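You operate a simulated robot arm through the tools that you are given. There is no shell and no other tool. Be economical: measure what you need, move in short steps, check, and stop when the job is done.

The job below is to be done with a simulated two-armed robot. You get a single attempt, and the scene is never put back.

TASK
On the test bench top, fold the rag in half.

It is judged by the outcome, as a careful person would: the job done as asked, and still so three seconds after it is handed in. It fails if anything else is knocked over, pushed out of place, dropped, spilled or broken. Flat cloth is picked up by pressing the open fingertips on it (5 to 10 N) and closing them slowly along it; thin cloth reads only 2 to 8 mm in the jaws.

THE ROBOT
Two 6-joint arms with two-finger parallel grippers on one trunk, on a base that drives. Base frame: it is fixed to the floor where the robot stands at the start and does not move with it; the origin is under the middle of the robot, x ahead of it, y to its left, z up; the surface under the hand at the start is at about z = 0.86. Lengths are in m, angles in degrees, forces in N, time in s.
The left shoulder is at the start at [0.06, 0.187, 1.097], the right one opposite. With the tool pointing down near the work surface each hand reaches from about 0.28 to 0.62 m from the robot's upright axis, wherever it stands, measured 20 degrees to its own side. Places, roughly: test bench top [0.7, -1.4, 0.9]. Payload 1.57 kg a hand.
The TCP of each hand is the grasp point between the finger pads, 0.03 m short of the fingertips. In the tool frame z runs along the fingers and y along their closing line. The gripper opens to 0.11 m. The fingers are 0.024 m wide and 0.012 m thick; the gripper's body (0.048 by 0.112 m) begins 0.078 m behind the TCP.
Orientation is that of the tool frame in the base frame, as a unit quaternion [w, x, y, z]. With the fingers straight down and closing along the base's y, the tool's x points along the base's -x, its y along +y and its z along -z.

THE INTERFACE
- The arms move only by the tool play_rows. It takes "left_targets", "right_targets" or both (then of equal length, played together; a hand with none holds still); each is a list of rows, each an object of numbers (a shift or turn left out is 0, a gripper value left out holds the last): "jaw": the opening, from 0 (shut) to 1 (fully open); "tx", "ty", "tz": the shift along the base's x, y, z in units of 30 mm (1.0 is 30 mm); "ax", "ay", "az": the turn, a rotation vector about the base's x, y, z in units of 4 degrees (1.0 is 4 degrees). In form: [{"jaw": .., "tx": .., "ty": .., "tz": .., "ax": .., "ay": .., "az": ..}, ...]. A call has 1 to 10 rows; each row shifts and turns the commanded pose from where the row before left it. A call with a number of a shift or a turn outside -1 to 1 is refused whole. A row lasts 0.2 s, in which the tool goes at most 0.05 m and 8.6 degrees; a call with a longer step from one row to the next is refused whole, and so is a gripper value outside its range. Where a pose cannot be reached the arm comes as near as it can. A force on the tool above 40 N (or 10 N above the force at the start of the call, whichever is more), or a blocked arm, ends the call early, and 0.2 s more pass. Each finger travels about 0.153 m/s and halts on what it meets, pressing with about 33 N; the grip force reading is that of the motor and also rises with nothing between the fingers. The clock runs only during rows and for 0.2 s after the last one: add rows that do not move to give the fingers time. The reply holds the time, the measured pose of the TCP, the force on the tool along the base axes, the opening and the grip force, in the units named above and with some noise, with the torque about the TCP (base axes, N m) and any sound that the robot's microphone picked up.
- Cameras (640 x 400 px; columns grow to the right, rows downward): "scene" is now at [0.0081, -0.0052, 1.6398]; the picture's right is [-0.05, -1.00, 0.00], its down [-0.83, 0.04, -0.56] and it looks along [0.56, -0.03, -0.83] (base axes); focal length 270 px, centre (320, 200). "left" rides on the left gripper at [0.07, -0.016, -0.141] in its tool frame; the picture's right is [0.23, 0.97, 0.00], its down [-0.86, 0.20, -0.48] and it looks along [-0.47, 0.11, 0.88] (tool axes); focal length 222 px, centre (320, 200). "right" rides on the right gripper at [0.07, 0.016, -0.141] in its tool frame; the picture's right is [-0.23, 0.97, 0.00], its down [-0.86, -0.20, -0.48] and it looks along [-0.47, -0.11, 0.88] (tool axes); focal length 222 px, centre (320, 200).
- get_image(camera): a new picture of that camera. It takes no simulated time.
- move_column(by): slides the trunk up (or, below 0, down) by that many m; the arms and the scene camera ride with it, the base frame stays. It gives what a move gives, with no picture.
- roll_base(legs): drives the robot by 1 to 6 legs, each [ahead, left, turn to the left] in m, m and degrees, along the robot's own axes; the way and the turn of a leg run together, so that a leg with both is an arc; at most 1.5 m and 180 degrees a leg. The arms and the cameras ride along, it lands a little off, and it stops where it bumps. It gives what a move gives.
- turn_head(pan, tilt): turns the head with the scene camera to pan (to the left, within 86 degrees either way) and tilt (down, from -29 to 69), counted from straight ahead of the robot. It gives what a move gives.
- pixel_to_xyz(camera, pixels): for up to 12 pixels [column, row] of the newest picture of that camera ("zoom" is the newest enlarged one), the place [x, y, z] in the base frame of the surface seen there, good to about 0.002 m, but the place of the scene camera against the robot may be out by one fixed shift of up to 0.012 m in any direction. It takes no simulated time.
- close_up(camera, box): a new picture of the part [left, top, right, bottom] of that camera's present view, enlarged. It takes no simulated time.
- finish_job(): hands the job in; it is judged then, once.

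Work in short steps. Measure before you move; look again where a grasp or a placing could have gone wrong, and mend it. You have 80 turns and 78 pictures in all, those below and enlarged ones among them. Open the grippers and draw the arms clear of the work before you hand the job in, unless the task says otherwise; then end with one line.

The tools are called after "Call:" as name(argument=value, ...) on one line, values as JSON. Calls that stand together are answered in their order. play_rows: Moves the arms, as the interface text tells. Its arguments: {"type":"object","properties":{"left_targets":{"type":"array","items":{"type":"object","properties":{"jaw":{"type":"number"},"tx":{"type":"number"},"ty":{"type":"number"},"tz":{"type":"number"},"ax":{"type":"number"},"ay":{"type":"number"},"az":{"type":"number"}}}},"right_targets":{"type":"array","items":{"type":"object","properties":{"jaw":{"type":"number"},"tx":{"type":"number"},"ty":{"type":"number"},"tz":{"type":"number"},"ax":{"type":"number"},"ay":{"type":"number"},"az":{"type":"number"}}}}},"required":[]} The other tools are called the same way: move_column (by) slides the trunk up or down; roll_base (legs) drives the base; turn_head (pan, tilt) turns the head that bears the scene camera; get_image (camera) takes a picture; pixel_to_xyz (camera, pixels) gives the place of the surface under pixels of a picture; close_up (camera, box) takes an enlarged picture of a part of a camera's view; finish_job () hands the job in.

At the start:

```text
clock: 0.0
left_ee_pos: [0.4045, 0.0415, 1.0354]
left_tool_rot: [0.002, -0.001, 1.0, 0.0]
left_force: [-0.9, 0.6, -0.2]
left_torque: [0.0, 0.01, -0.01]
left_gripper_width: 0.1099
left_grip_force: 0.1
right_ee_pos: [0.3337, -0.2292, 1.0232]
right_tool_rot: [0.0, 0.0, 1.0, 0.0]
right_force: [0.0, -0.5, 0.0]
right_torque: [-0.02, 0.02, -0.01]
right_gripper_width: 0.1099
right_grip_force: 0.0
trunk travel left (down, up): [-0.725, 0.265]
robot x, y, heading: [-0.0013, 0.0006, 0.1]
head pan, tilt: [-2.7, 55.9]
```

scene: 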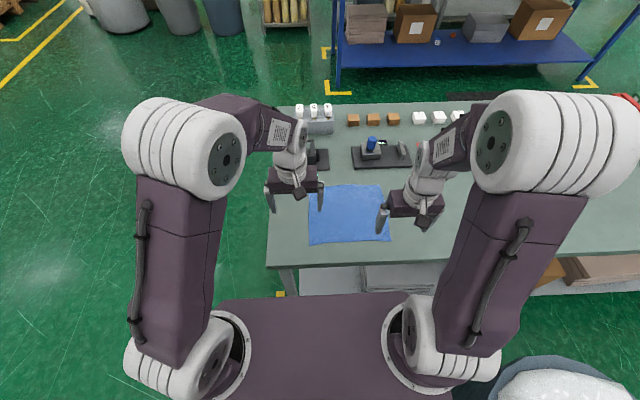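
right: 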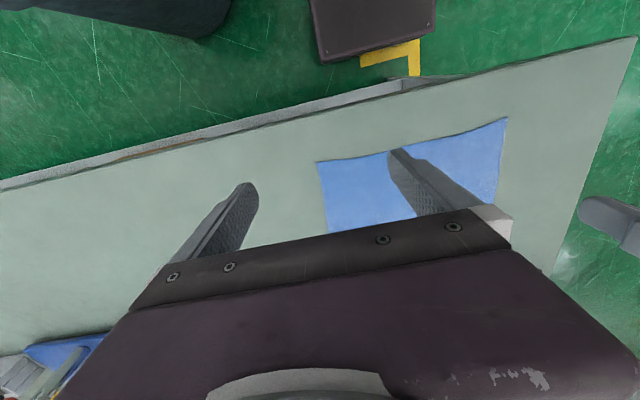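
left: 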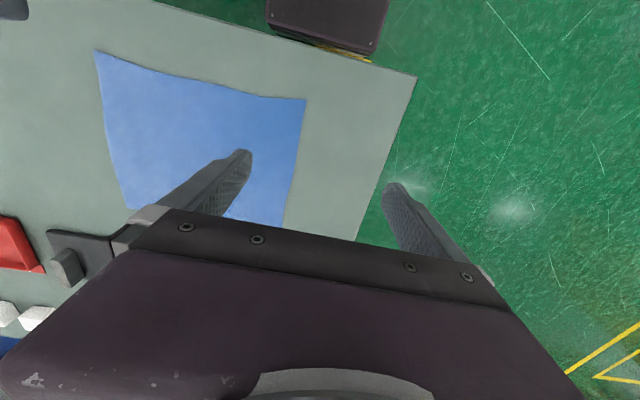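

The picture shows a blue cloth on the bench ahead at about (348,213), but the test bench is listed near y=-1.4. I turn the head right to see which bench and rag are meant.

Call:
turn_head(pan=-60, tilt=35)

Call:
get_image(camera="scene")

```text
clock: 1.3
left_ee_pos: [0.4034, 0.0407, 1.0346]
left_tool_rot: [0.001, 0.001, 1.0, 0.0]
left_force: [0.4, -0.8, -0.1]
left_torque: [0.0, 0.01, 0.0]
left_gripper_width: 0.11
left_grip_force: 0.0
right_ee_pos: [0.3341, -0.2297, 1.0239]
right_tool_rot: [0.0, 0.0, 1.0, 0.0]
right_force: [0.5, -0.6, -0.2]
right_torque: [-0.01, 0.01, 0.0]
right_gripper_width: 0.11
right_grip_force: 0.1
trunk travel left (down, up): [-0.725, 0.265]
robot x, y, heading: [0.0004, -0.0018, -0.1]
head pan, tilt: [-60.0, 35.0]
```

```text
74 pictures are left
```

scene: 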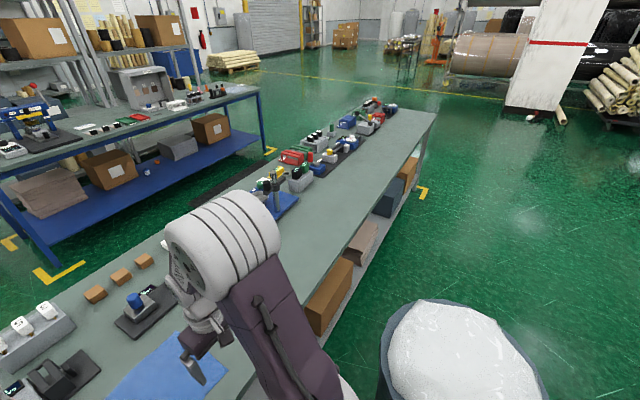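

The bench before me is one long top (its centre is around y=-1.4), with only the blue cloth on it, so that is the rag. I look down at it and enlarge.

Call:
turn_head(pan=0, tilt=60)

Call:
close_up(camera="scene", box=[240, 80, 480, 230])

```text
clock: 2.6
left_ee_pos: [0.4052, 0.0409, 1.0355]
left_tool_rot: [0.0, 0.0, 1.0, 0.0]
left_force: [-0.1, -0.3, 0.5]
left_torque: [-0.02, -0.02, 0.0]
left_gripper_width: 0.1101
left_grip_force: 0.0
right_ee_pos: [0.3351, -0.229, 1.0245]
right_tool_rot: [0.0, 0.0, 1.0, 0.0]
right_force: [-0.5, 0.2, 0.1]
right_torque: [-0.01, 0.01, -0.01]
right_gripper_width: 0.11
right_grip_force: 0.0
trunk travel left (down, up): [-0.725, 0.265]
robot x, y, heading: [-0.0018, -0.0037, 0.1]
head pan, tilt: [0.0, 60.0]
```

```text
2.67 times, centred on (360, 155) of scene
```

zoom: 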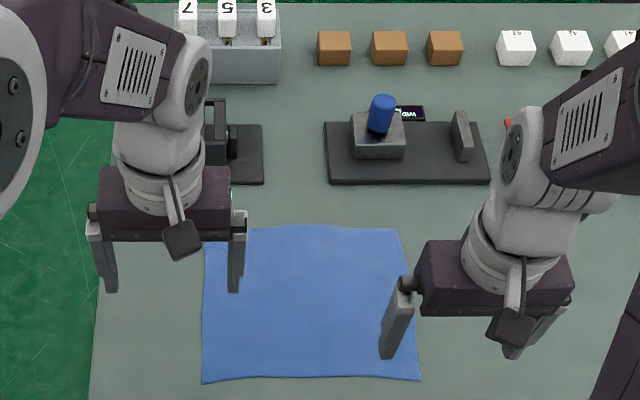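

The rag's corners in the zoom are near (205,382), (420,379), (398,228) and a far-left one behind the finger near (207,228). I measure the corners, edges and the nearby bench items.

Call:
pixel_to_xyz(camera="zoom", pixels=[[205, 380], [417, 376], [396, 231], [208, 233], [310, 374], [310, 229], [205, 300], [300, 300], [270, 330], [330, 181], [480, 183], [250, 183]])

Call:
pixel_to_xyz(camera="zoom", pixels=[[160, 350], [450, 390], [310, 210], [103, 285], [233, 288], [385, 355], [407, 310], [92, 395]])

```text
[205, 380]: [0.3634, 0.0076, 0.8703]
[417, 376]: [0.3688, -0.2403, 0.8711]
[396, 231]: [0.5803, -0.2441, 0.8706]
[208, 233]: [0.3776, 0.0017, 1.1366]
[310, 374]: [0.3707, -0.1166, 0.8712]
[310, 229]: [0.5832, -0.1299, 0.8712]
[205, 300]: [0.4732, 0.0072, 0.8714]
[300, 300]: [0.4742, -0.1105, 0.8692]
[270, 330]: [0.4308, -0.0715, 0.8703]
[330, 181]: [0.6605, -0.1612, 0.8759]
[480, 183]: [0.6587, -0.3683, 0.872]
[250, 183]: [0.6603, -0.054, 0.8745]
```

```text
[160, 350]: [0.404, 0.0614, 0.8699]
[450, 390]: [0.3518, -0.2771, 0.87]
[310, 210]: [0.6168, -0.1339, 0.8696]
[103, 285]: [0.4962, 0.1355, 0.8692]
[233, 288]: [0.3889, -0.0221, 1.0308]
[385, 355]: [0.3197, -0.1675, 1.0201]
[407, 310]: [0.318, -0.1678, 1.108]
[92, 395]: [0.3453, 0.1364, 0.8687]
```

The rag spans about x 0.365–0.583, y -0.243–0.007 on a top at z≈0.87. Reaching the far edge with the left hand would be tight, so I consider shifting the base right and slightly ahead; I look down and to the right to check clearance.

Call:
turn_head(pan=-40, tilt=69)

Call:
get_image(camera="scene")

```text
clock: 3.6
left_ee_pos: [0.405, 0.0403, 1.0352]
left_tool_rot: [0.0, 0.0, 1.0, 0.001]
left_force: [-0.3, 0.5, -0.6]
left_torque: [-0.02, 0.0, -0.01]
left_gripper_width: 0.1098
left_grip_force: 0.1
right_ee_pos: [0.3343, -0.2289, 1.0231]
right_tool_rot: [-0.001, -0.001, 1.0, -0.001]
right_force: [0.0, 0.3, 0.2]
right_torque: [-0.02, 0.02, 0.03]
right_gripper_width: 0.1101
right_grip_force: 0.2
trunk travel left (down, up): [-0.725, 0.265]
robot x, y, heading: [-0.0015, -0.0001, 0.2]
head pan, tilt: [-40.0, 68.8]
```

```text
72 pictures are left
```

scene: 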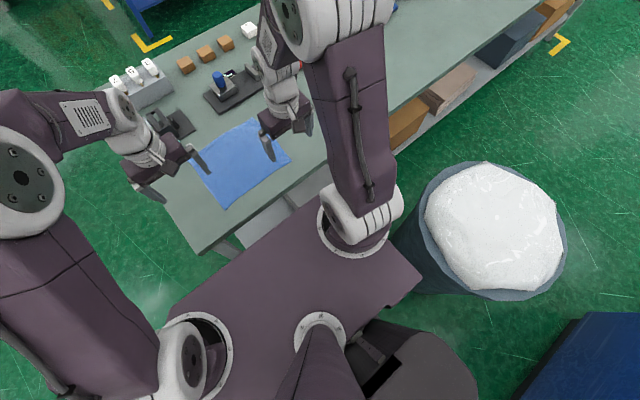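

Call:
pixel_to_xyz(camera="scene", pixels=[[420, 205], [405, 270], [425, 240], [420, 270], [300, 190], [250, 215], [205, 250], [290, 215], [400, 100], [470, 160]])

```text
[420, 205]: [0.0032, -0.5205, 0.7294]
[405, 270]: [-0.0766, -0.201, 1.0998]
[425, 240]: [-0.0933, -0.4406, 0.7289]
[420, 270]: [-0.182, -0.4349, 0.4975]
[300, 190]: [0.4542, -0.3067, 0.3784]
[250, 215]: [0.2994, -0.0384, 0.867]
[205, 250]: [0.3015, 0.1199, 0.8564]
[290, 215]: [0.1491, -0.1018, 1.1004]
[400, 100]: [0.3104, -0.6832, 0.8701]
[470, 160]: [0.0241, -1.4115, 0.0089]
```

The bin's near rim is at y≈-0.44 and the trunk plate ends near y≈-0.28; the bench front is at x=0.30. A small 6 cm shift to the right and 2 cm ahead is clear, so I do that.

Call:
roll_base(legs=[[0.0, -0.06, 0], [0.02, 0, 0]])

Call:
turn_head(pan=0, tilt=60)

Call:
get_image(camera="scene")

```text
clock: 5.0
left_ee_pos: [0.4202, -0.0172, 1.0374]
left_tool_rot: [0.002, 0.0, 1.0, -0.001]
left_force: [0.1, 1.4, 0.2]
left_torque: [0.01, -0.09, -0.01]
left_gripper_width: 0.1102
left_grip_force: 0.2
right_ee_pos: [0.3516, -0.2888, 1.0263]
right_tool_rot: [0.002, 0.0, 1.0, -0.001]
right_force: [-0.7, 0.8, 0.0]
right_torque: [0.01, -0.03, 0.01]
right_gripper_width: 0.1099
right_grip_force: 0.0
trunk travel left (down, up): [-0.725, 0.265]
robot x, y, heading: [0.0205, -0.0615, 0.0]
head pan, tilt: [-40.0, 68.8]
```

```text
clock: 6.1
left_ee_pos: [0.4232, -0.02, 1.0356]
left_tool_rot: [0.002, 0.0, 1.0, 0.0]
left_force: [-0.6, 0.2, -0.2]
left_torque: [0.02, -0.01, 0.03]
left_gripper_width: 0.1101
left_grip_force: 0.1
right_ee_pos: [0.3533, -0.2903, 1.0246]
right_tool_rot: [0.0, 0.0, 1.0, 0.0]
right_force: [0.2, 0.3, 0.2]
right_torque: [-0.03, -0.04, 0.03]
right_gripper_width: 0.11
right_grip_force: 0.0
trunk travel left (down, up): [-0.725, 0.265]
robot x, y, heading: [0.0215, -0.0603, -0.0]
head pan, tilt: [0.0, 60.0]
```

```text
71 pictures are left
```

scene: 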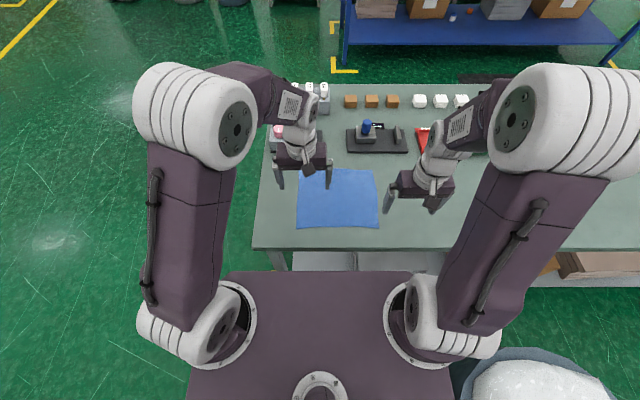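

The base moved cleanly and the rag is undisturbed. I turn both hands 90° about vertical (cameras outward) so that they close along x, while moving above the near corners.

Call:
play_rows(left_targets=[{"az": -1, "jaw": 1}, {"az": -1}, {"az": -1}, {"az": -1}, {"az": -1}, {"az": -1}, {"az": -1}, {"az": -1}, {"az": -1}, {"az": -1}], right_targets=[{"az": 1, "jaw": 1}, {"az": 1}, {"az": 1}, {"az": 1}, {"az": 1}, {"az": 1}, {"az": 1}, {"az": 1}, {"az": 1}, {"az": 1}])

Call:
play_rows(left_targets=[{"az": -1, "jaw": 0.5}, {"az": -1}, {"az": -1}, {"az": -1}, {"az": -1}, {"az": -1}, {"az": -1}, {"az": -1}, {"az": -1}, {"az": -1}], right_targets=[{"az": 1, "jaw": 0.5}, {"az": 1}, {"az": 1}, {"az": 1}, {"az": 1}, {"az": 1}, {"az": 1}, {"az": 1}, {"az": 1}, {"az": 1}])

Call:
play_rows(left_targets=[{"az": -1, "jaw": 0.2, "tx": -0.4, "ty": -0.1}, {"az": -1, "tx": -0.4, "ty": -0.1}, {"az": -0.5, "tx": -0.4, "ty": -0.13}, {}, {}], right_targets=[{"az": 1, "jaw": 0.2, "tx": 0.37, "ty": 0.9}, {"az": 1, "tx": 0.37, "ty": 0.9}, {"az": 0.5, "tx": 0.37, "ty": 0.87}, {}, {}])

Call:
get_image(camera="left")

Call:
get_image(camera="right")

Call:
close_up(camera="scene", box=[240, 120, 480, 270])

```text
clock: 8.3
left_ee_pos: [0.4226, -0.0186, 1.035]
left_tool_rot: [0.001, 0.343, 0.939, -0.001]
left_force: [0.5, 0.2, -0.7]
left_torque: [0.02, 0.02, 0.0]
left_gripper_width: 0.11
left_grip_force: 0.0
right_ee_pos: [0.3547, -0.2904, 1.0243]
right_tool_rot: [0.0, -0.343, 0.939, 0.001]
right_force: [0.6, 0.1, 0.3]
right_torque: [0.01, -0.03, 0.03]
right_gripper_width: 0.1098
right_grip_force: 0.1
trunk travel left (down, up): [-0.725, 0.265]
robot x, y, heading: [0.0185, -0.0592, -0.1]
head pan, tilt: [0.0, 60.0]
```

```text
clock: 10.5
left_ee_pos: [0.424, -0.0198, 1.0346]
left_tool_rot: [0.001, 0.643, 0.766, 0.0]
left_force: [0.5, -0.1, 0.5]
left_torque: [-0.02, 0.0, 0.03]
left_gripper_width: 0.0551
left_grip_force: 0.0
right_ee_pos: [0.3537, -0.2903, 1.0246]
right_tool_rot: [-0.001, -0.644, 0.765, 0.0]
right_force: [0.5, 0.3, -0.2]
right_torque: [0.02, 0.03, -0.01]
right_gripper_width: 0.0551
right_grip_force: 0.1
trunk travel left (down, up): [-0.725, 0.265]
robot x, y, heading: [0.0193, -0.0627, -0.1]
head pan, tilt: [0.0, 60.0]
```

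```text
clock: 11.7
left_ee_pos: [0.3886, -0.0294, 1.0344]
left_tool_rot: [0.0, 0.707, 0.707, 0.0]
left_force: [0.3, -0.8, -0.3]
left_torque: [0.02, -0.04, 0.03]
left_gripper_width: 0.0221
left_grip_force: 0.2
right_ee_pos: [0.3861, -0.2107, 1.025]
right_tool_rot: [0.0, 0.707, -0.707, 0.0]
right_force: [-0.4, 0.2, 0.8]
right_torque: [0.03, -0.01, 0.0]
right_gripper_width: 0.0218
right_grip_force: 0.0
trunk travel left (down, up): [-0.725, 0.265]
robot x, y, heading: [0.0211, -0.0594, 0.1]
head pan, tilt: [0.0, 60.0]
```

```text
70 pictures are left
```

left: 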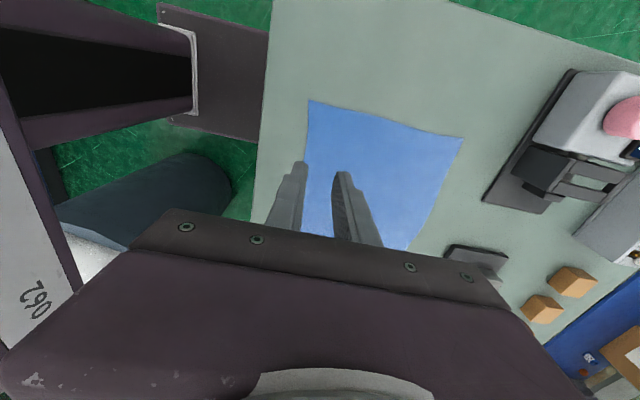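

```text
69 pictures are left
```

right: 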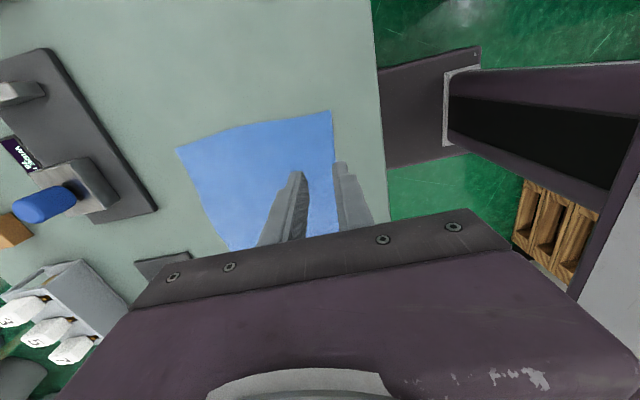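

```text
2.67 times, centred on (360, 195) of scene
```

zoom: 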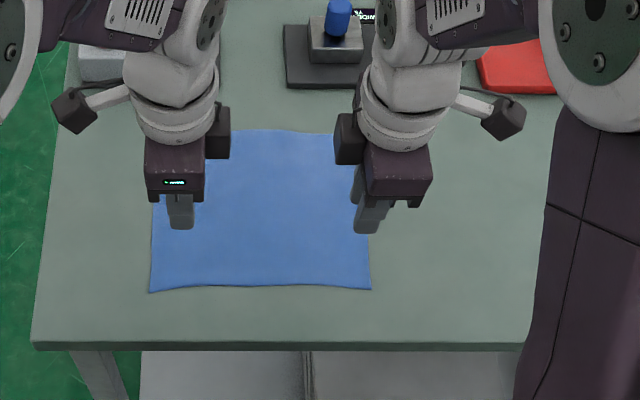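

Both hands are over the near edge. I measure the rag's edges and the bench height with the hand cameras, which have no fixed shift.

Call:
pixel_to_xyz(camera="left", pixels=[[311, 104], [309, 130], [308, 150], [458, 140], [430, 195], [408, 244], [310, 230], [280, 130], [480, 60], [345, 180]])

Call:
pixel_to_xyz(camera="right", pixels=[[328, 115], [332, 135], [334, 155], [182, 152], [206, 200], [228, 244], [350, 110], [298, 178], [335, 225]])

Call:
pixel_to_xyz(camera="zoom", pixels=[[153, 288], [205, 284], [312, 282], [368, 286], [182, 228], [367, 232], [400, 300]])

```text
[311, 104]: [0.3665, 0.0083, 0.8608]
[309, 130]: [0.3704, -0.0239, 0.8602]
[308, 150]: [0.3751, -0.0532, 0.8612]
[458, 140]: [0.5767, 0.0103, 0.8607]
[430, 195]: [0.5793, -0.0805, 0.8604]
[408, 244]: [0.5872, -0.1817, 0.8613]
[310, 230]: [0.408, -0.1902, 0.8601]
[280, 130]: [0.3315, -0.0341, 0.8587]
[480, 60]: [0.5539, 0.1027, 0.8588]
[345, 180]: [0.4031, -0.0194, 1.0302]
```

```text
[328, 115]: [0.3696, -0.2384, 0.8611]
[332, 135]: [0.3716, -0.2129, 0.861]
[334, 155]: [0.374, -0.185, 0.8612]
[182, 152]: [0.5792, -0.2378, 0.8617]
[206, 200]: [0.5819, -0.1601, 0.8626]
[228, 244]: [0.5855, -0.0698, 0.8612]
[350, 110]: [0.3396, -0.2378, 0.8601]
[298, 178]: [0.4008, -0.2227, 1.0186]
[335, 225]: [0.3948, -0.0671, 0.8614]
```

```text
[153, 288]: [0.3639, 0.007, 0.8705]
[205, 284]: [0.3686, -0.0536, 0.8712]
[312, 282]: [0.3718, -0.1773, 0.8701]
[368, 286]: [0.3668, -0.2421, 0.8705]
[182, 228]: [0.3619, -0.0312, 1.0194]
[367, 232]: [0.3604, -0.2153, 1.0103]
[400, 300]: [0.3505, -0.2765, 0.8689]
```

The bench is at z≈0.859, the rag's near edge is at x≈0.371, and fingertip contact should come at TCP z≈0.891. I go down to about 0.9 with both hands and check.

Call:
play_rows(left_targets=[{"tz": -0.9}, {"tz": -0.9}, {"tz": -0.9}, {"tz": -0.9}, {"tz": -0.8}, {}, {}], right_targets=[{"tz": -0.8, "tx": 0.13}, {"tz": -0.8}, {"tz": -0.9}, {"tz": -0.8}, {"tz": -0.8}, {}, {}])

Call:
get_image(camera="left")

Call:
get_image(camera="right")

```text
clock: 13.3
left_ee_pos: [0.3856, -0.03, 0.9026]
left_tool_rot: [0.001, 0.707, 0.707, -0.001]
left_force: [-0.4, 0.3, -0.3]
left_torque: [0.02, 0.02, 0.02]
left_gripper_width: 0.0222
left_grip_force: 0.0
right_ee_pos: [0.3928, -0.2101, 0.8993]
right_tool_rot: [0.001, -0.707, 0.707, 0.0]
right_force: [0.5, 0.3, -0.4]
right_torque: [0.02, 0.0, -0.04]
right_gripper_width: 0.0222
right_grip_force: 0.2
trunk travel left (down, up): [-0.725, 0.265]
robot x, y, heading: [0.0178, -0.0608, -0.1]
head pan, tilt: [0.0, 60.0]
```

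```text
67 pictures are left
```

left: 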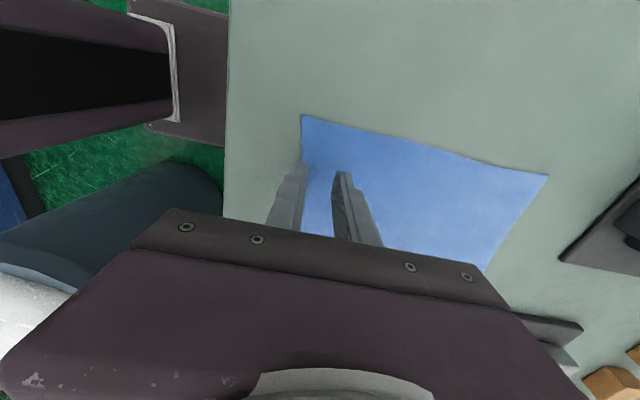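

```text
66 pictures are left
```

right: 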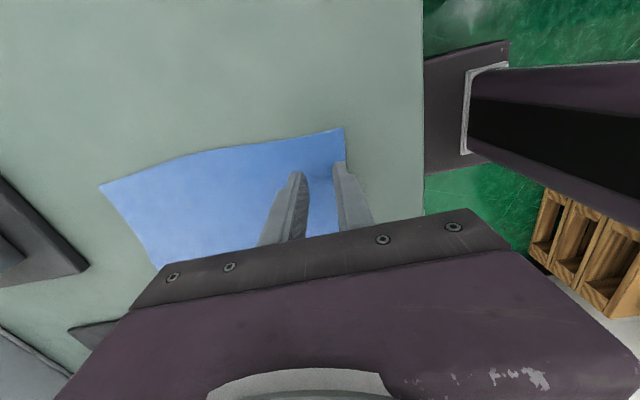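

Both finger pairs straddle the near edge as planned (edge under the outer finger). I lower gently to just touch.

Call:
play_rows(left_targets=[{"tz": -0.15, "tx": 0.1}, {"tz": -0.13}, {"tz": -0.1}, {}, {}], right_targets=[{"tz": -0.1}, {"tz": -0.1}, {"tz": -0.1}, {}, {}])

```text
clock: 14.5
left_ee_pos: [0.39, -0.0285, 0.8924]
left_tool_rot: [0.001, 0.707, 0.707, 0.0]
left_force: [-0.4, -0.1, -0.2]
left_torque: [0.02, 0.02, -0.02]
left_gripper_width: 0.0223
left_grip_force: 0.1
right_ee_pos: [0.3915, -0.2121, 0.8911]
right_tool_rot: [0.0, 0.707, -0.707, -0.001]
right_force: [0.4, 0.5, 1.2]
right_torque: [0.03, 0.03, 0.0]
right_gripper_width: 0.0219
right_grip_force: 0.2
trunk travel left (down, up): [-0.725, 0.265]
robot x, y, heading: [0.0203, -0.0594, -0.4]
head pan, tilt: [0.0, 60.0]
```

The right hand is just touching (1.2 N) and the left is nearly there. I lower a little further to press.

Call:
play_rows(left_targets=[{"tz": -0.07}, {"tz": -0.05}, {}], right_targets=[{"tz": -0.04}, {"tz": -0.04}, {}])

```text
clock: 15.1
left_ee_pos: [0.3908, -0.0288, 0.8919]
left_tool_rot: [0.004, 0.708, 0.707, 0.001]
left_force: [-1.5, 3.1, 24.9]
left_torque: [0.24, 0.46, -0.07]
left_gripper_width: 0.0227
left_grip_force: 0.3
right_ee_pos: [0.3894, -0.2094, 0.8917]
right_tool_rot: [0.0, 0.708, -0.706, 0.002]
right_force: [-1.4, -0.5, 8.7]
right_torque: [0.0, 0.16, 0.01]
right_gripper_width: 0.0223
right_grip_force: 0.4
trunk travel left (down, up): [-0.725, 0.265]
robot x, y, heading: [0.0148, -0.0598, -0.2]
head pan, tilt: [0.0, 60.0]
stopped in row 3 (left hand): the force on the tool passed its limit at 42 N (the readings are from after the stop); the commanded pose is now the measured one
```

Left pressed too hard (about 25 N after the stop), so I ease it up slightly; the right is fine at 8.7 N.

Call:
play_rows(left_targets=[{"tz": 0.015}, {}], right_targets=[{}, {}])

```text
clock: 15.7
left_ee_pos: [0.3898, -0.0293, 0.8916]
left_tool_rot: [0.004, 0.707, 0.707, 0.001]
left_force: [0.8, 4.1, 20.5]
left_torque: [0.14, 0.28, -0.07]
left_gripper_width: 0.0218
left_grip_force: 0.1
right_ee_pos: [0.3888, -0.2085, 0.8915]
right_tool_rot: [0.0, 0.707, -0.707, 0.003]
right_force: [-1.3, -1.5, 19.0]
right_torque: [-0.05, 0.27, 0.02]
right_gripper_width: 0.0222
right_grip_force: 0.0
trunk travel left (down, up): [-0.725, 0.265]
robot x, y, heading: [0.0208, -0.0621, 0.1]
head pan, tilt: [0.0, 60.0]
```

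Both are near 20 N; I raise each by half a millimetre to bring the press near 8 N.

Call:
play_rows(left_targets=[{"tz": 0.02}, {}], right_targets=[{"tz": 0.018}, {}])

```text
clock: 16.3
left_ee_pos: [0.3902, -0.0296, 0.8919]
left_tool_rot: [0.004, 0.708, 0.707, 0.001]
left_force: [-0.1, 1.7, 17.3]
left_torque: [0.12, 0.26, -0.03]
left_gripper_width: 0.0223
left_grip_force: 0.3
right_ee_pos: [0.3885, -0.2097, 0.8916]
right_tool_rot: [0.0, -0.707, 0.707, -0.002]
right_force: [-1.6, 1.9, 17.4]
right_torque: [0.07, 0.32, -0.03]
right_gripper_width: 0.0226
right_grip_force: 0.2
trunk travel left (down, up): [-0.725, 0.265]
robot x, y, heading: [0.017, -0.0616, 0.1]
head pan, tilt: [0.0, 60.0]
```

The stiffness is about 5 N/mm, so I raise another 1.6 mm of command.

Call:
play_rows(left_targets=[{"tz": 0.055}, {}], right_targets=[{"tz": 0.055}, {}])

```text
clock: 16.9
left_ee_pos: [0.3905, -0.0287, 0.8918]
left_tool_rot: [0.002, 0.707, 0.708, 0.0]
left_force: [-0.7, 0.0, 0.3]
left_torque: [0.01, 0.03, 0.01]
left_gripper_width: 0.022
left_grip_force: 0.1
right_ee_pos: [0.3912, -0.2091, 0.8919]
right_tool_rot: [0.0, -0.707, 0.707, 0.0]
right_force: [-0.6, -0.1, 5.3]
right_torque: [-0.02, 0.08, -0.01]
right_gripper_width: 0.0225
right_grip_force: 0.1
trunk travel left (down, up): [-0.725, 0.265]
robot x, y, heading: [0.0205, -0.0596, -0.1]
head pan, tilt: [0.0, 60.0]
```

Left is now just off (0.3 N) and right is 5 N. I press the left down 0.8 mm and then close both slowly.

Call:
play_rows(left_targets=[{"tz": -0.028}, {}, {"jaw": 0.16}, {"jaw": 0.13}, {"jaw": 0.1}, {"jaw": 0.07}, {"jaw": 0.04}, {"jaw": 0.0}, {}, {}], right_targets=[{"tz": -0.005}, {}, {"jaw": 0.16}, {"jaw": 0.13}, {"jaw": 0.1}, {"jaw": 0.07}, {"jaw": 0.04}, {"jaw": 0.0}, {}, {}])

Call:
get_image(camera="left")

Call:
get_image(camera="right")

```text
clock: 19.1
left_ee_pos: [0.3903, -0.0289, 0.8904]
left_tool_rot: [0.002, 0.707, 0.707, 0.0]
left_force: [-0.5, 0.3, 6.4]
left_torque: [0.04, 0.05, 0.01]
left_gripper_width: 0.0003
left_grip_force: 21.1
right_ee_pos: [0.3908, -0.2099, 0.8921]
right_tool_rot: [0.0, -0.707, 0.707, 0.0]
right_force: [0.1, -0.1, 1.5]
right_torque: [0.02, 0.01, -0.01]
right_gripper_width: 0.0
right_grip_force: 21.7
trunk travel left (down, up): [-0.725, 0.265]
robot x, y, heading: [0.021, -0.0597, -0.1]
head pan, tilt: [0.0, 60.0]
```

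```text
65 pictures are left
```

left: 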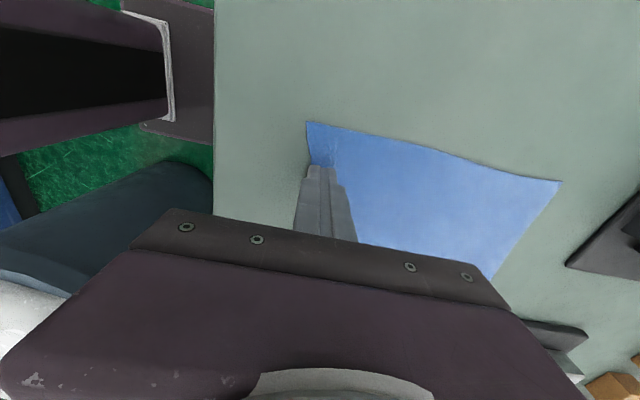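

```text
64 pictures are left
```

right: 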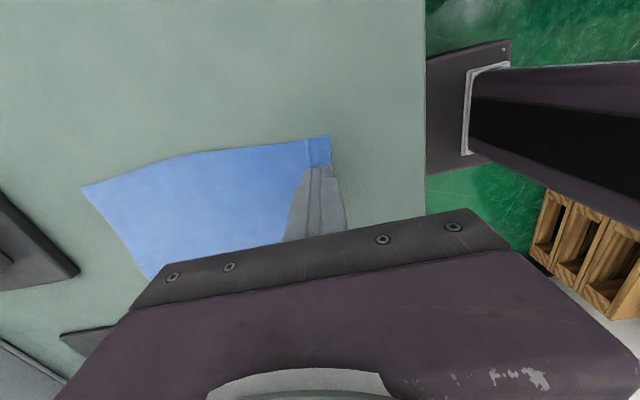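

Widths read ~0, so the cloth ridge was not captured (though small wrinkles show at (320,165) and (312,150)). I lift a little, open wider, and look.

Call:
play_rows(left_targets=[{"tz": 0.5}, {"tz": 0.5, "jaw": 0.36}, {}, {}], right_targets=[{"tz": 0.5}, {"tz": 0.5, "jaw": 0.36}, {}, {}])

Call:
get_image(camera="left")

Call:
get_image(camera="right")

```text
clock: 20.1
left_ee_pos: [0.3923, -0.03, 0.9219]
left_tool_rot: [0.003, 0.707, 0.707, 0.0]
left_force: [0.4, 0.6, -0.6]
left_torque: [0.03, -0.03, -0.01]
left_gripper_width: 0.0395
left_grip_force: 0.1
right_ee_pos: [0.391, -0.2083, 0.922]
right_tool_rot: [0.0, 0.708, -0.707, 0.0]
right_force: [0.4, -0.1, 0.1]
right_torque: [0.03, -0.01, 0.04]
right_gripper_width: 0.0396
right_grip_force: 0.1
trunk travel left (down, up): [-0.725, 0.265]
robot x, y, heading: [0.0175, -0.0608, 0.1]
head pan, tilt: [0.0, 60.0]
```

```text
63 pictures are left
```

left: 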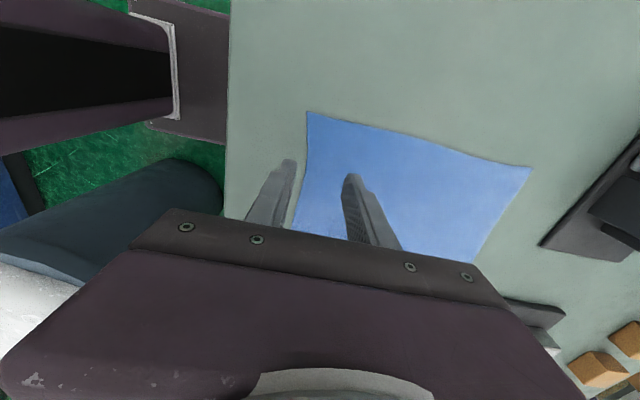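

```text
62 pictures are left
```

right: 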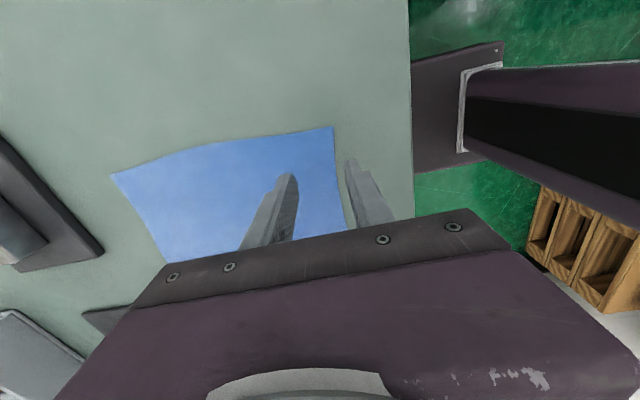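

The rag lies flat, nearly unmoved. I measure the near edge again.

Call:
pixel_to_xyz(camera="left", pixels=[[309, 114], [306, 145], [302, 180], [298, 215]])

Call:
pixel_to_xyz(camera="right", pixels=[[330, 130], [335, 160], [339, 195], [343, 220]])

```text
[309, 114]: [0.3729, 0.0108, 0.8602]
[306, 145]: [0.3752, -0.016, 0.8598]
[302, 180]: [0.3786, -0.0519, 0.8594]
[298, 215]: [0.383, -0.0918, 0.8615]
```

```text
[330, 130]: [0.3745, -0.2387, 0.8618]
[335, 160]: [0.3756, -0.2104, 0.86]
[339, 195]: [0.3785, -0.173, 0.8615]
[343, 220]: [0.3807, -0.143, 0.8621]
```

The near edge is now at x≈0.376. I shift both hands to x≈0.410 so both fingers sit fully on cloth, then lower to near contact.

Call:
play_rows(left_targets=[{"tx": 0.6}, {"tz": -0.5}, {"tz": -0.46}, {}, {}], right_targets=[{"tx": 0.63}, {"tz": -0.5}, {"tz": -0.46}, {}, {}])

Call:
play_rows(left_targets=[{"tz": -0.03}, {"tz": -0.03}, {}, {}], right_targets=[{"tz": -0.03}, {"tz": -0.03}, {}, {}])

```text
clock: 21.3
left_ee_pos: [0.4109, -0.0297, 0.8918]
left_tool_rot: [0.003, 0.707, 0.707, 0.0]
left_force: [-0.5, -0.7, 2.6]
left_torque: [0.01, 0.01, 0.0]
left_gripper_width: 0.0396
left_grip_force: 0.1
right_ee_pos: [0.4113, -0.2086, 0.8926]
right_tool_rot: [0.0, -0.707, 0.708, -0.001]
right_force: [-0.5, 0.3, -0.6]
right_torque: [-0.01, 0.02, 0.01]
right_gripper_width: 0.0395
right_grip_force: 0.1
trunk travel left (down, up): [-0.725, 0.265]
robot x, y, heading: [0.0209, -0.0612, -0.0]
head pan, tilt: [0.0, 60.0]
```

```text
clock: 22.3
left_ee_pos: [0.4097, -0.0285, 0.8915]
left_tool_rot: [0.003, 0.707, 0.707, 0.001]
left_force: [1.9, 2.2, 18.6]
left_torque: [0.14, 0.41, -0.07]
left_gripper_width: 0.038
left_grip_force: 0.0
right_ee_pos: [0.4094, -0.2087, 0.8915]
right_tool_rot: [0.0, 0.707, -0.707, 0.0]
right_force: [0.5, -0.2, 2.2]
right_torque: [0.0, 0.01, -0.01]
right_gripper_width: 0.0393
right_grip_force: 0.1
trunk travel left (down, up): [-0.725, 0.265]
robot x, y, heading: [0.0219, -0.0601, -0.1]
head pan, tilt: [0.0, 60.0]
```

Left needs about 1.1 mm less press, right about 0.8 mm more; then I check before closing.

Call:
play_rows(left_targets=[{"tz": 0.035}, {}, {}], right_targets=[{"tz": -0.028}, {}, {}])

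```text
clock: 23.1
left_ee_pos: [0.4091, -0.0296, 0.892]
left_tool_rot: [0.002, 0.707, 0.707, 0.0]
left_force: [0.4, 0.4, 0.1]
left_torque: [-0.02, 0.02, 0.0]
left_gripper_width: 0.0396
left_grip_force: 0.0
right_ee_pos: [0.4096, -0.2088, 0.8913]
right_tool_rot: [0.002, -0.707, 0.707, -0.001]
right_force: [1.5, -1.3, 21.5]
right_torque: [-0.03, 0.47, 0.0]
right_gripper_width: 0.0391
right_grip_force: 0.1
trunk travel left (down, up): [-0.725, 0.265]
robot x, y, heading: [0.0202, -0.057, 0.2]
head pan, tilt: [0.0, 60.0]
```

The contact is stiff (about 20 N/mm), so I correct each by about half a millimetre.

Call:
play_rows(left_targets=[{"tz": -0.017}, {}, {}], right_targets=[{"tz": 0.018}, {}, {}])

```text
clock: 23.9
left_ee_pos: [0.409, -0.0285, 0.8923]
left_tool_rot: [0.003, 0.707, 0.708, 0.0]
left_force: [-0.7, 0.1, 1.3]
left_torque: [0.01, 0.03, 0.05]
left_gripper_width: 0.04
left_grip_force: 0.7
right_ee_pos: [0.4096, -0.2092, 0.8929]
right_tool_rot: [0.0, 0.707, -0.707, 0.0]
right_force: [1.9, 0.0, 14.4]
right_torque: [-0.02, 0.22, 0.01]
right_gripper_width: 0.0385
right_grip_force: 0.1
trunk travel left (down, up): [-0.725, 0.265]
robot x, y, heading: [0.0155, -0.0587, 0.1]
head pan, tilt: [0.0, 60.0]
```

I press the left another 0.4 mm, ease the right 0.2 mm, and close both slowly.

Call:
play_rows(left_targets=[{"tz": -0.013}, {}, {"jaw": 0.32}, {"jaw": 0.29}, {"jaw": 0.26}, {"jaw": 0.23}, {"jaw": 0.2}, {"jaw": 0.17}], right_targets=[{"tz": 0.006}, {}, {"jaw": 0.32}, {"jaw": 0.29}, {"jaw": 0.26}, {"jaw": 0.23}, {"jaw": 0.2}, {"jaw": 0.17}])

Call:
get_image(camera="left")

Call:
get_image(camera="right")

```text
clock: 25.7
left_ee_pos: [0.4094, -0.0297, 0.8915]
left_tool_rot: [0.003, 0.707, 0.707, 0.0]
left_force: [0.6, -0.6, 6.9]
left_torque: [0.01, 0.09, 0.02]
left_gripper_width: 0.0181
left_grip_force: 0.2
right_ee_pos: [0.4105, -0.2102, 0.8916]
right_tool_rot: [0.0, -0.707, 0.707, 0.0]
right_force: [0.6, 0.3, 5.5]
right_torque: [0.01, 0.04, 0.01]
right_gripper_width: 0.018
right_grip_force: 0.0
trunk travel left (down, up): [-0.725, 0.265]
robot x, y, heading: [0.0194, -0.0616, -0.1]
head pan, tilt: [0.0, 60.0]
```

```text
61 pictures are left
```

left: 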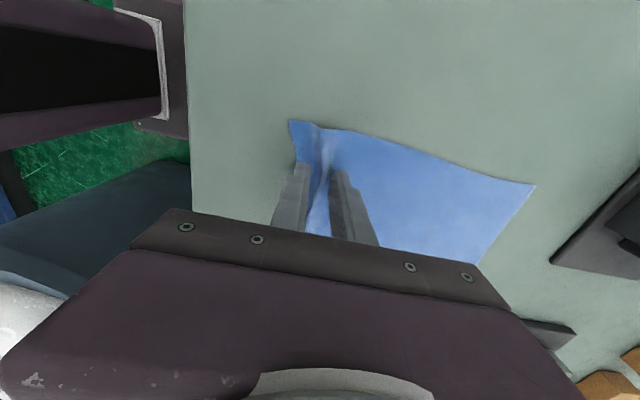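

```text
60 pictures are left
```

right: 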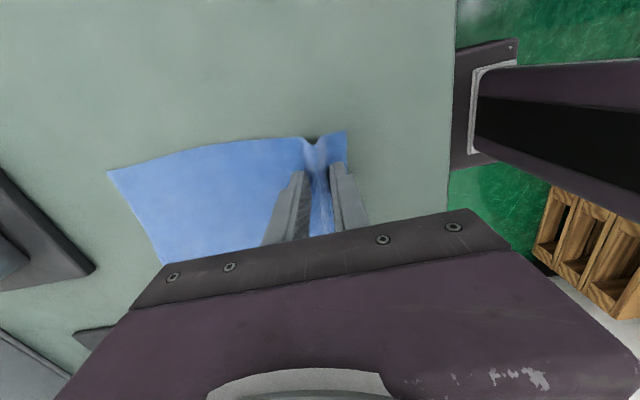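

A ridge is now standing up between both pairs of fingers. I keep the press and finish closing slowly.

Call:
play_rows(left_targets=[{"jaw": 0.14}, {"jaw": 0.11}, {"jaw": 0.08}, {"jaw": 0.05}, {"jaw": 0.02}, {"jaw": 0.0}, {}, {}], right_targets=[{"jaw": 0.14}, {"jaw": 0.11}, {"jaw": 0.08}, {"jaw": 0.05}, {"jaw": 0.02}, {"jaw": 0.0}, {}, {}])

Call:
get_image(camera="right")

```text
clock: 27.5
left_ee_pos: [0.4098, -0.0294, 0.8927]
left_tool_rot: [0.002, 0.707, 0.707, 0.001]
left_force: [-1.0, 0.6, 6.6]
left_torque: [0.03, 0.06, 0.0]
left_gripper_width: 0.0019
left_grip_force: 23.8
right_ee_pos: [0.4094, -0.2108, 0.8905]
right_tool_rot: [0.0, 0.707, -0.707, 0.001]
right_force: [-0.1, 0.2, 4.1]
right_torque: [0.0, 0.02, 0.02]
right_gripper_width: 0.0023
right_grip_force: 24.6
trunk travel left (down, up): [-0.725, 0.265]
robot x, y, heading: [0.0174, -0.0627, 0.1]
head pan, tilt: [0.0, 60.0]
```

```text
59 pictures are left
```

right: 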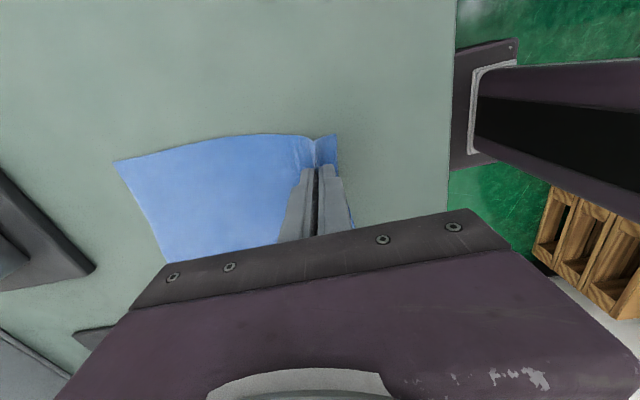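

Widths read about 2 mm on both: cloth is held. I lift 5 cm, drifting slightly ahead, and look.

Call:
play_rows(left_targets=[{"tz": 0.4}, {"tz": 0.4, "tx": 0.1}, {"tz": 0.4, "tx": 0.2}, {"tz": 0.5, "tx": 0.3}, {}], right_targets=[{"tz": 0.4}, {"tz": 0.4, "tx": 0.1}, {"tz": 0.4, "tx": 0.2}, {"tz": 0.5, "tx": 0.3}, {}])

Call:
get_image(camera="right")

Call:
close_up(camera="scene", box=[240, 120, 480, 270])

```text
clock: 28.7
left_ee_pos: [0.4282, -0.0293, 0.9413]
left_tool_rot: [0.003, 0.707, 0.707, 0.0]
left_force: [0.3, 1.1, 0.7]
left_torque: [-0.03, 0.03, 0.0]
left_gripper_width: 0.002
left_grip_force: 23.3
right_ee_pos: [0.4285, -0.2106, 0.9412]
right_tool_rot: [0.0, -0.707, 0.707, 0.0]
right_force: [-0.4, 0.0, -0.7]
right_torque: [0.02, 0.01, 0.02]
right_gripper_width: 0.0023
right_grip_force: 23.8
trunk travel left (down, up): [-0.725, 0.265]
robot x, y, heading: [0.0177, -0.0586, 0.0]
head pan, tilt: [0.0, 60.0]
```

```text
58 pictures are left
```

right: 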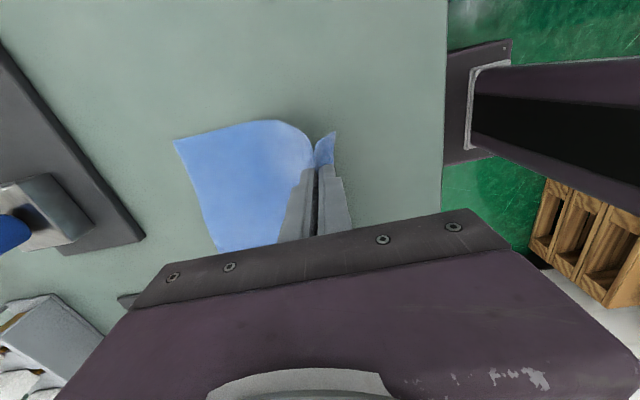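

```text
2.67 times, centred on (360, 195) of scene
```

zoom: 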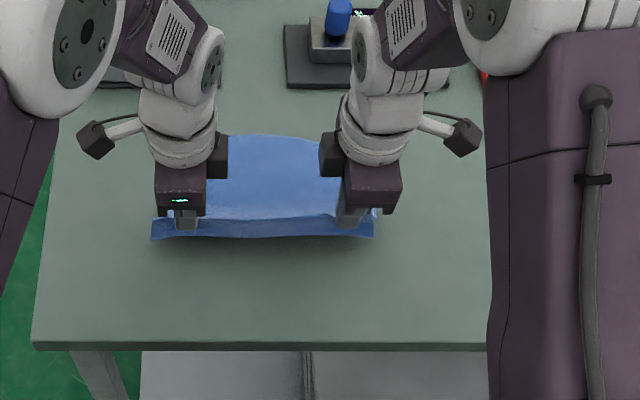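

The rag is held well by both hands, with a small flap hanging on the near side. I carry the near edge over in an arc, tilting the hands a little, to lay it at x≈0.53.

Call:
play_rows(left_targets=[{"tx": 0.5, "tz": 0.15, "ay": 0.7}, {"tx": 0.5, "tz": 0.1, "ay": 0.7}, {"tx": 0.5, "ay": 0.7}, {"tx": 0.5, "ay": 0.7}, {"tx": 0.5, "tz": -0.1, "ay": 0.7}, {"tx": 0.5, "tz": -0.2, "ay": 0.7}, {"tx": 0.4, "tz": -0.3, "ay": 0.7}, {}, {}], right_targets=[{"tx": 0.5, "tz": 0.15, "ay": 0.7}, {"tx": 0.5, "tz": 0.1, "ay": 0.7}, {"tx": 0.5, "ay": 0.7}, {"tx": 0.5, "ay": 0.7}, {"tx": 0.5, "tz": -0.1, "ay": 0.7}, {"tx": 0.5, "tz": -0.2, "ay": 0.7}, {"tx": 0.4, "tz": -0.3, "ay": 0.7}, {}, {}])

Call:
close_up(camera="scene", box=[240, 120, 480, 270])

Call:
get_image(camera="left")

Call:
get_image(camera="right")

```text
clock: 30.7
left_ee_pos: [0.5178, -0.0253, 0.933]
left_tool_rot: [-0.118, 0.696, 0.698, -0.121]
left_force: [0.1, -3.3, -0.2]
left_torque: [-0.07, -0.06, 0.01]
left_gripper_width: 0.0018
left_grip_force: 23.7
left hand out of reach, approached as far as the arm can: row 7
right_ee_pos: [0.5305, -0.2099, 0.9316]
right_tool_rot: [-0.121, -0.697, 0.697, 0.121]
right_force: [0.0, 2.5, 0.8]
right_torque: [0.09, -0.01, -0.01]
right_gripper_width: 0.0021
right_grip_force: 23.9
trunk travel left (down, up): [-0.725, 0.265]
robot x, y, heading: [0.017, -0.0598, -0.0]
head pan, tilt: [0.0, 60.0]
```

```text
2.67 times, centred on (360, 195) of scene
```

zoom: 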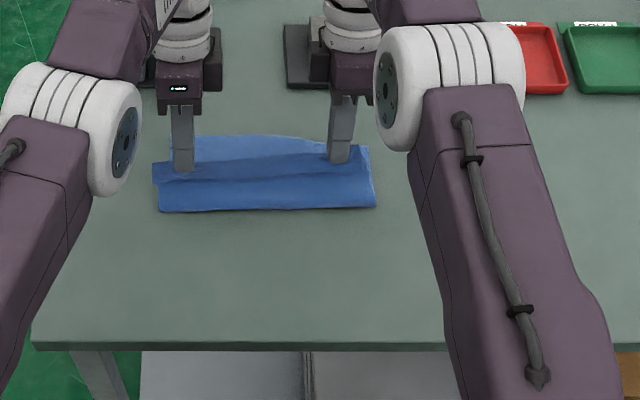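

```text
55 pictures are left
```

left: 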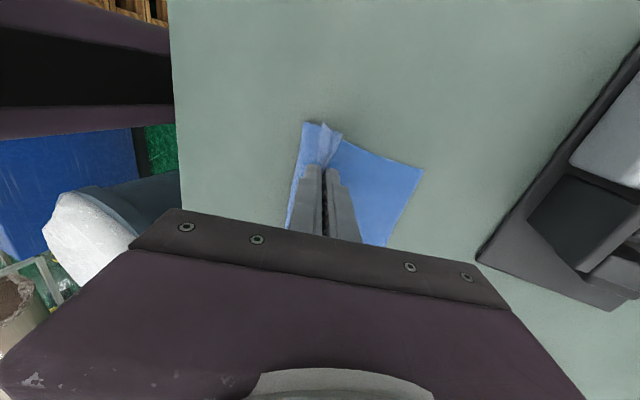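

```text
54 pictures are left
```

right: 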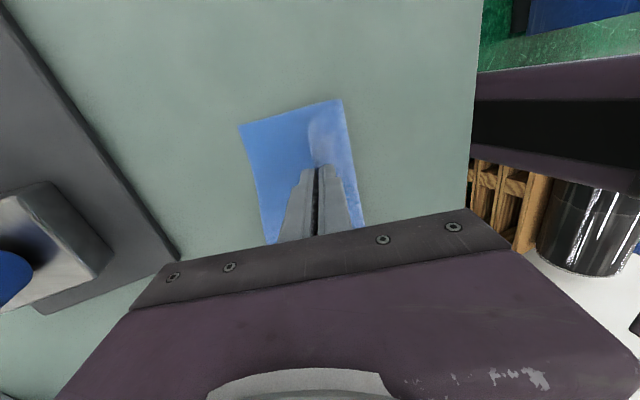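

The rag is folded over with the flap towards me; the left hand just lacks reach at this tilt. I take out most of the tilt and lower both until the cloth is laid down.

Call:
play_rows(left_targets=[{"ay": -1, "tz": -0.2}, {"ay": -1, "tz": -0.2}, {"ay": -1, "tz": -0.3}, {"tz": -0.3}, {"tz": -0.15}, {}], right_targets=[{"ay": -1, "tz": -0.2}, {"ay": -1, "tz": -0.2}, {"ay": -1, "tz": -0.3}, {"tz": -0.3}, {"tz": -0.15}, {}])

Call:
close_up(camera="scene", box=[280, 150, 400, 225])

```text
clock: 32.1
left_ee_pos: [0.52, -0.0251, 0.9002]
left_tool_rot: [-0.044, 0.706, 0.706, -0.047]
left_force: [0.3, -1.3, -0.5]
left_torque: [-0.01, -0.02, 0.01]
left_gripper_width: 0.0021
left_grip_force: 23.6
left hand out of reach, approached as far as the arm can: row 1
right_ee_pos: [0.5301, -0.2101, 0.8968]
right_tool_rot: [-0.047, -0.705, 0.706, 0.046]
right_force: [-0.3, 2.1, 0.9]
right_torque: [0.05, 0.03, -0.01]
right_gripper_width: 0.0024
right_grip_force: 23.8
trunk travel left (down, up): [-0.725, 0.265]
robot x, y, heading: [0.0185, -0.0617, 0.2]
head pan, tilt: [0.0, 60.0]
```

```text
5.33 times, centred on (340, 188) of scene
```

zoom: 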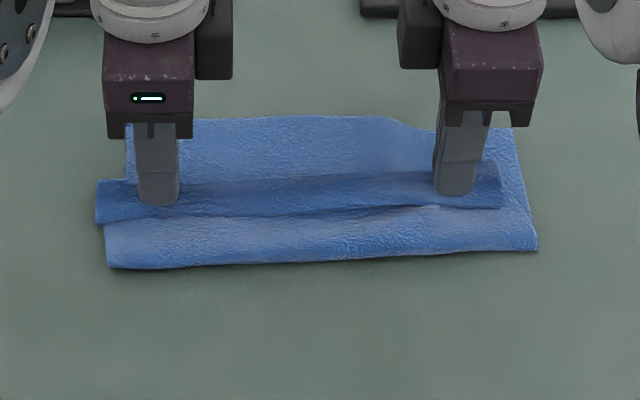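

The edge is laid down, rolled back as a ~2 cm hem, and the upper layer sits about 1 cm too far left. While still holding, I shift both hands 9 mm right and the left 1 cm ahead, then open.

Call:
play_rows(left_targets=[{"ty": -0.15, "tx": 0.15}, {"ty": -0.15, "tx": 0.15}, {"tz": -0.1}, {"jaw": 0.1}, {"jaw": 0.25}, {"jaw": 0.35}, {}], right_targets=[{"ty": -0.15}, {"ty": -0.15}, {}, {"jaw": 0.1}, {"jaw": 0.25}, {"jaw": 0.35}, {}])

Call:
close_up(camera="scene", box=[280, 150, 400, 225])

Call:
get_image(camera="left")

```text
clock: 33.7
left_ee_pos: [0.5289, -0.0358, 0.8973]
left_tool_rot: [-0.045, 0.705, 0.706, -0.047]
left_force: [-0.4, -0.3, 0.7]
left_torque: [0.03, 0.0, 0.03]
left_gripper_width: 0.0386
left_grip_force: 0.0
right_ee_pos: [0.5304, -0.2187, 0.8961]
right_tool_rot: [-0.047, -0.705, 0.706, 0.046]
right_force: [0.2, 0.1, 0.4]
right_torque: [-0.01, 0.0, 0.02]
right_gripper_width: 0.0384
right_grip_force: 0.0
trunk travel left (down, up): [-0.725, 0.265]
robot x, y, heading: [0.0173, -0.0592, 0.2]
head pan, tilt: [0.0, 60.0]
```

```text
5.33 times, centred on (340, 188) of scene
```

zoom: 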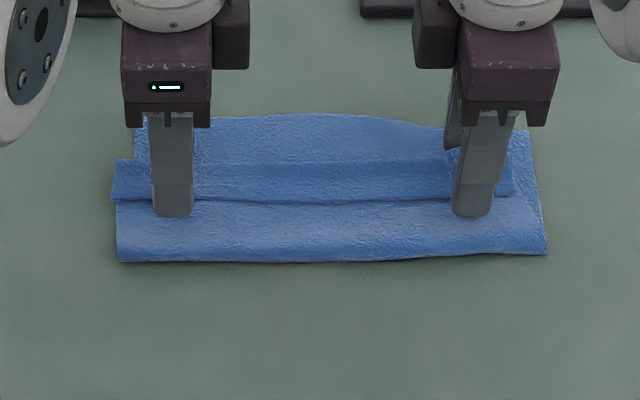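

```text
51 pictures are left
```

left: 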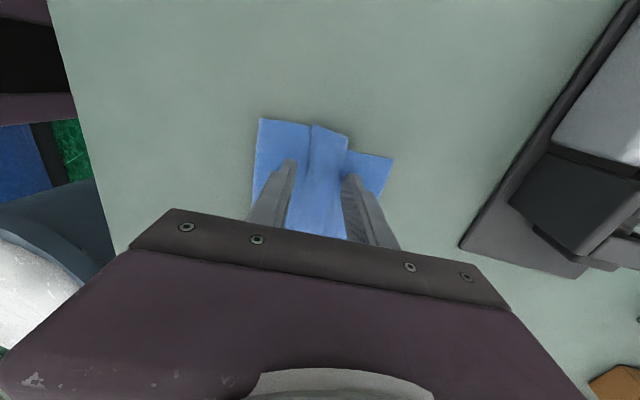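

Released; the hem lies between the open fingers. I measure the layers in the left image: fold line (256,140), hem near edge (310,150), hem far edge (346,160), rag far edge (388,165).

Call:
pixel_to_xyz(camera="left", pixels=[[260, 122], [257, 150], [310, 135], [308, 160], [345, 140], [344, 165], [390, 160], [383, 180], [325, 150], [313, 127]])

Call:
get_image(camera="right")

```text
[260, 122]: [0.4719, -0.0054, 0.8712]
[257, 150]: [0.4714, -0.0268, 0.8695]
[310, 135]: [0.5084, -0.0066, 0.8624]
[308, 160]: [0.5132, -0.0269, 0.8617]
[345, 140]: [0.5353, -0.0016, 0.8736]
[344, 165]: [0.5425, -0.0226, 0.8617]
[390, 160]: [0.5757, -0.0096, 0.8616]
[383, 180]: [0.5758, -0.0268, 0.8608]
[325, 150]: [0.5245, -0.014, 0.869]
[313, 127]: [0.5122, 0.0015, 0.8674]
```

```text
50 pictures are left
```

right: 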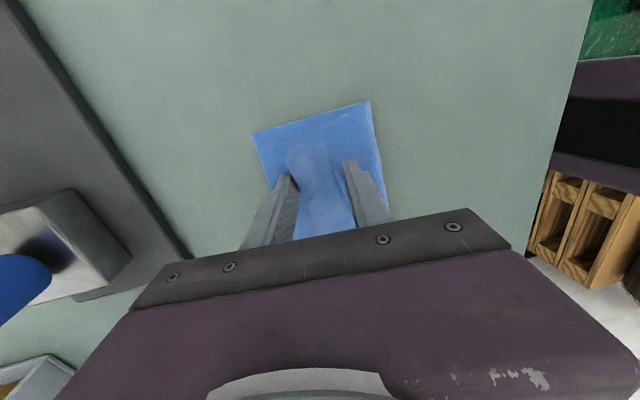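

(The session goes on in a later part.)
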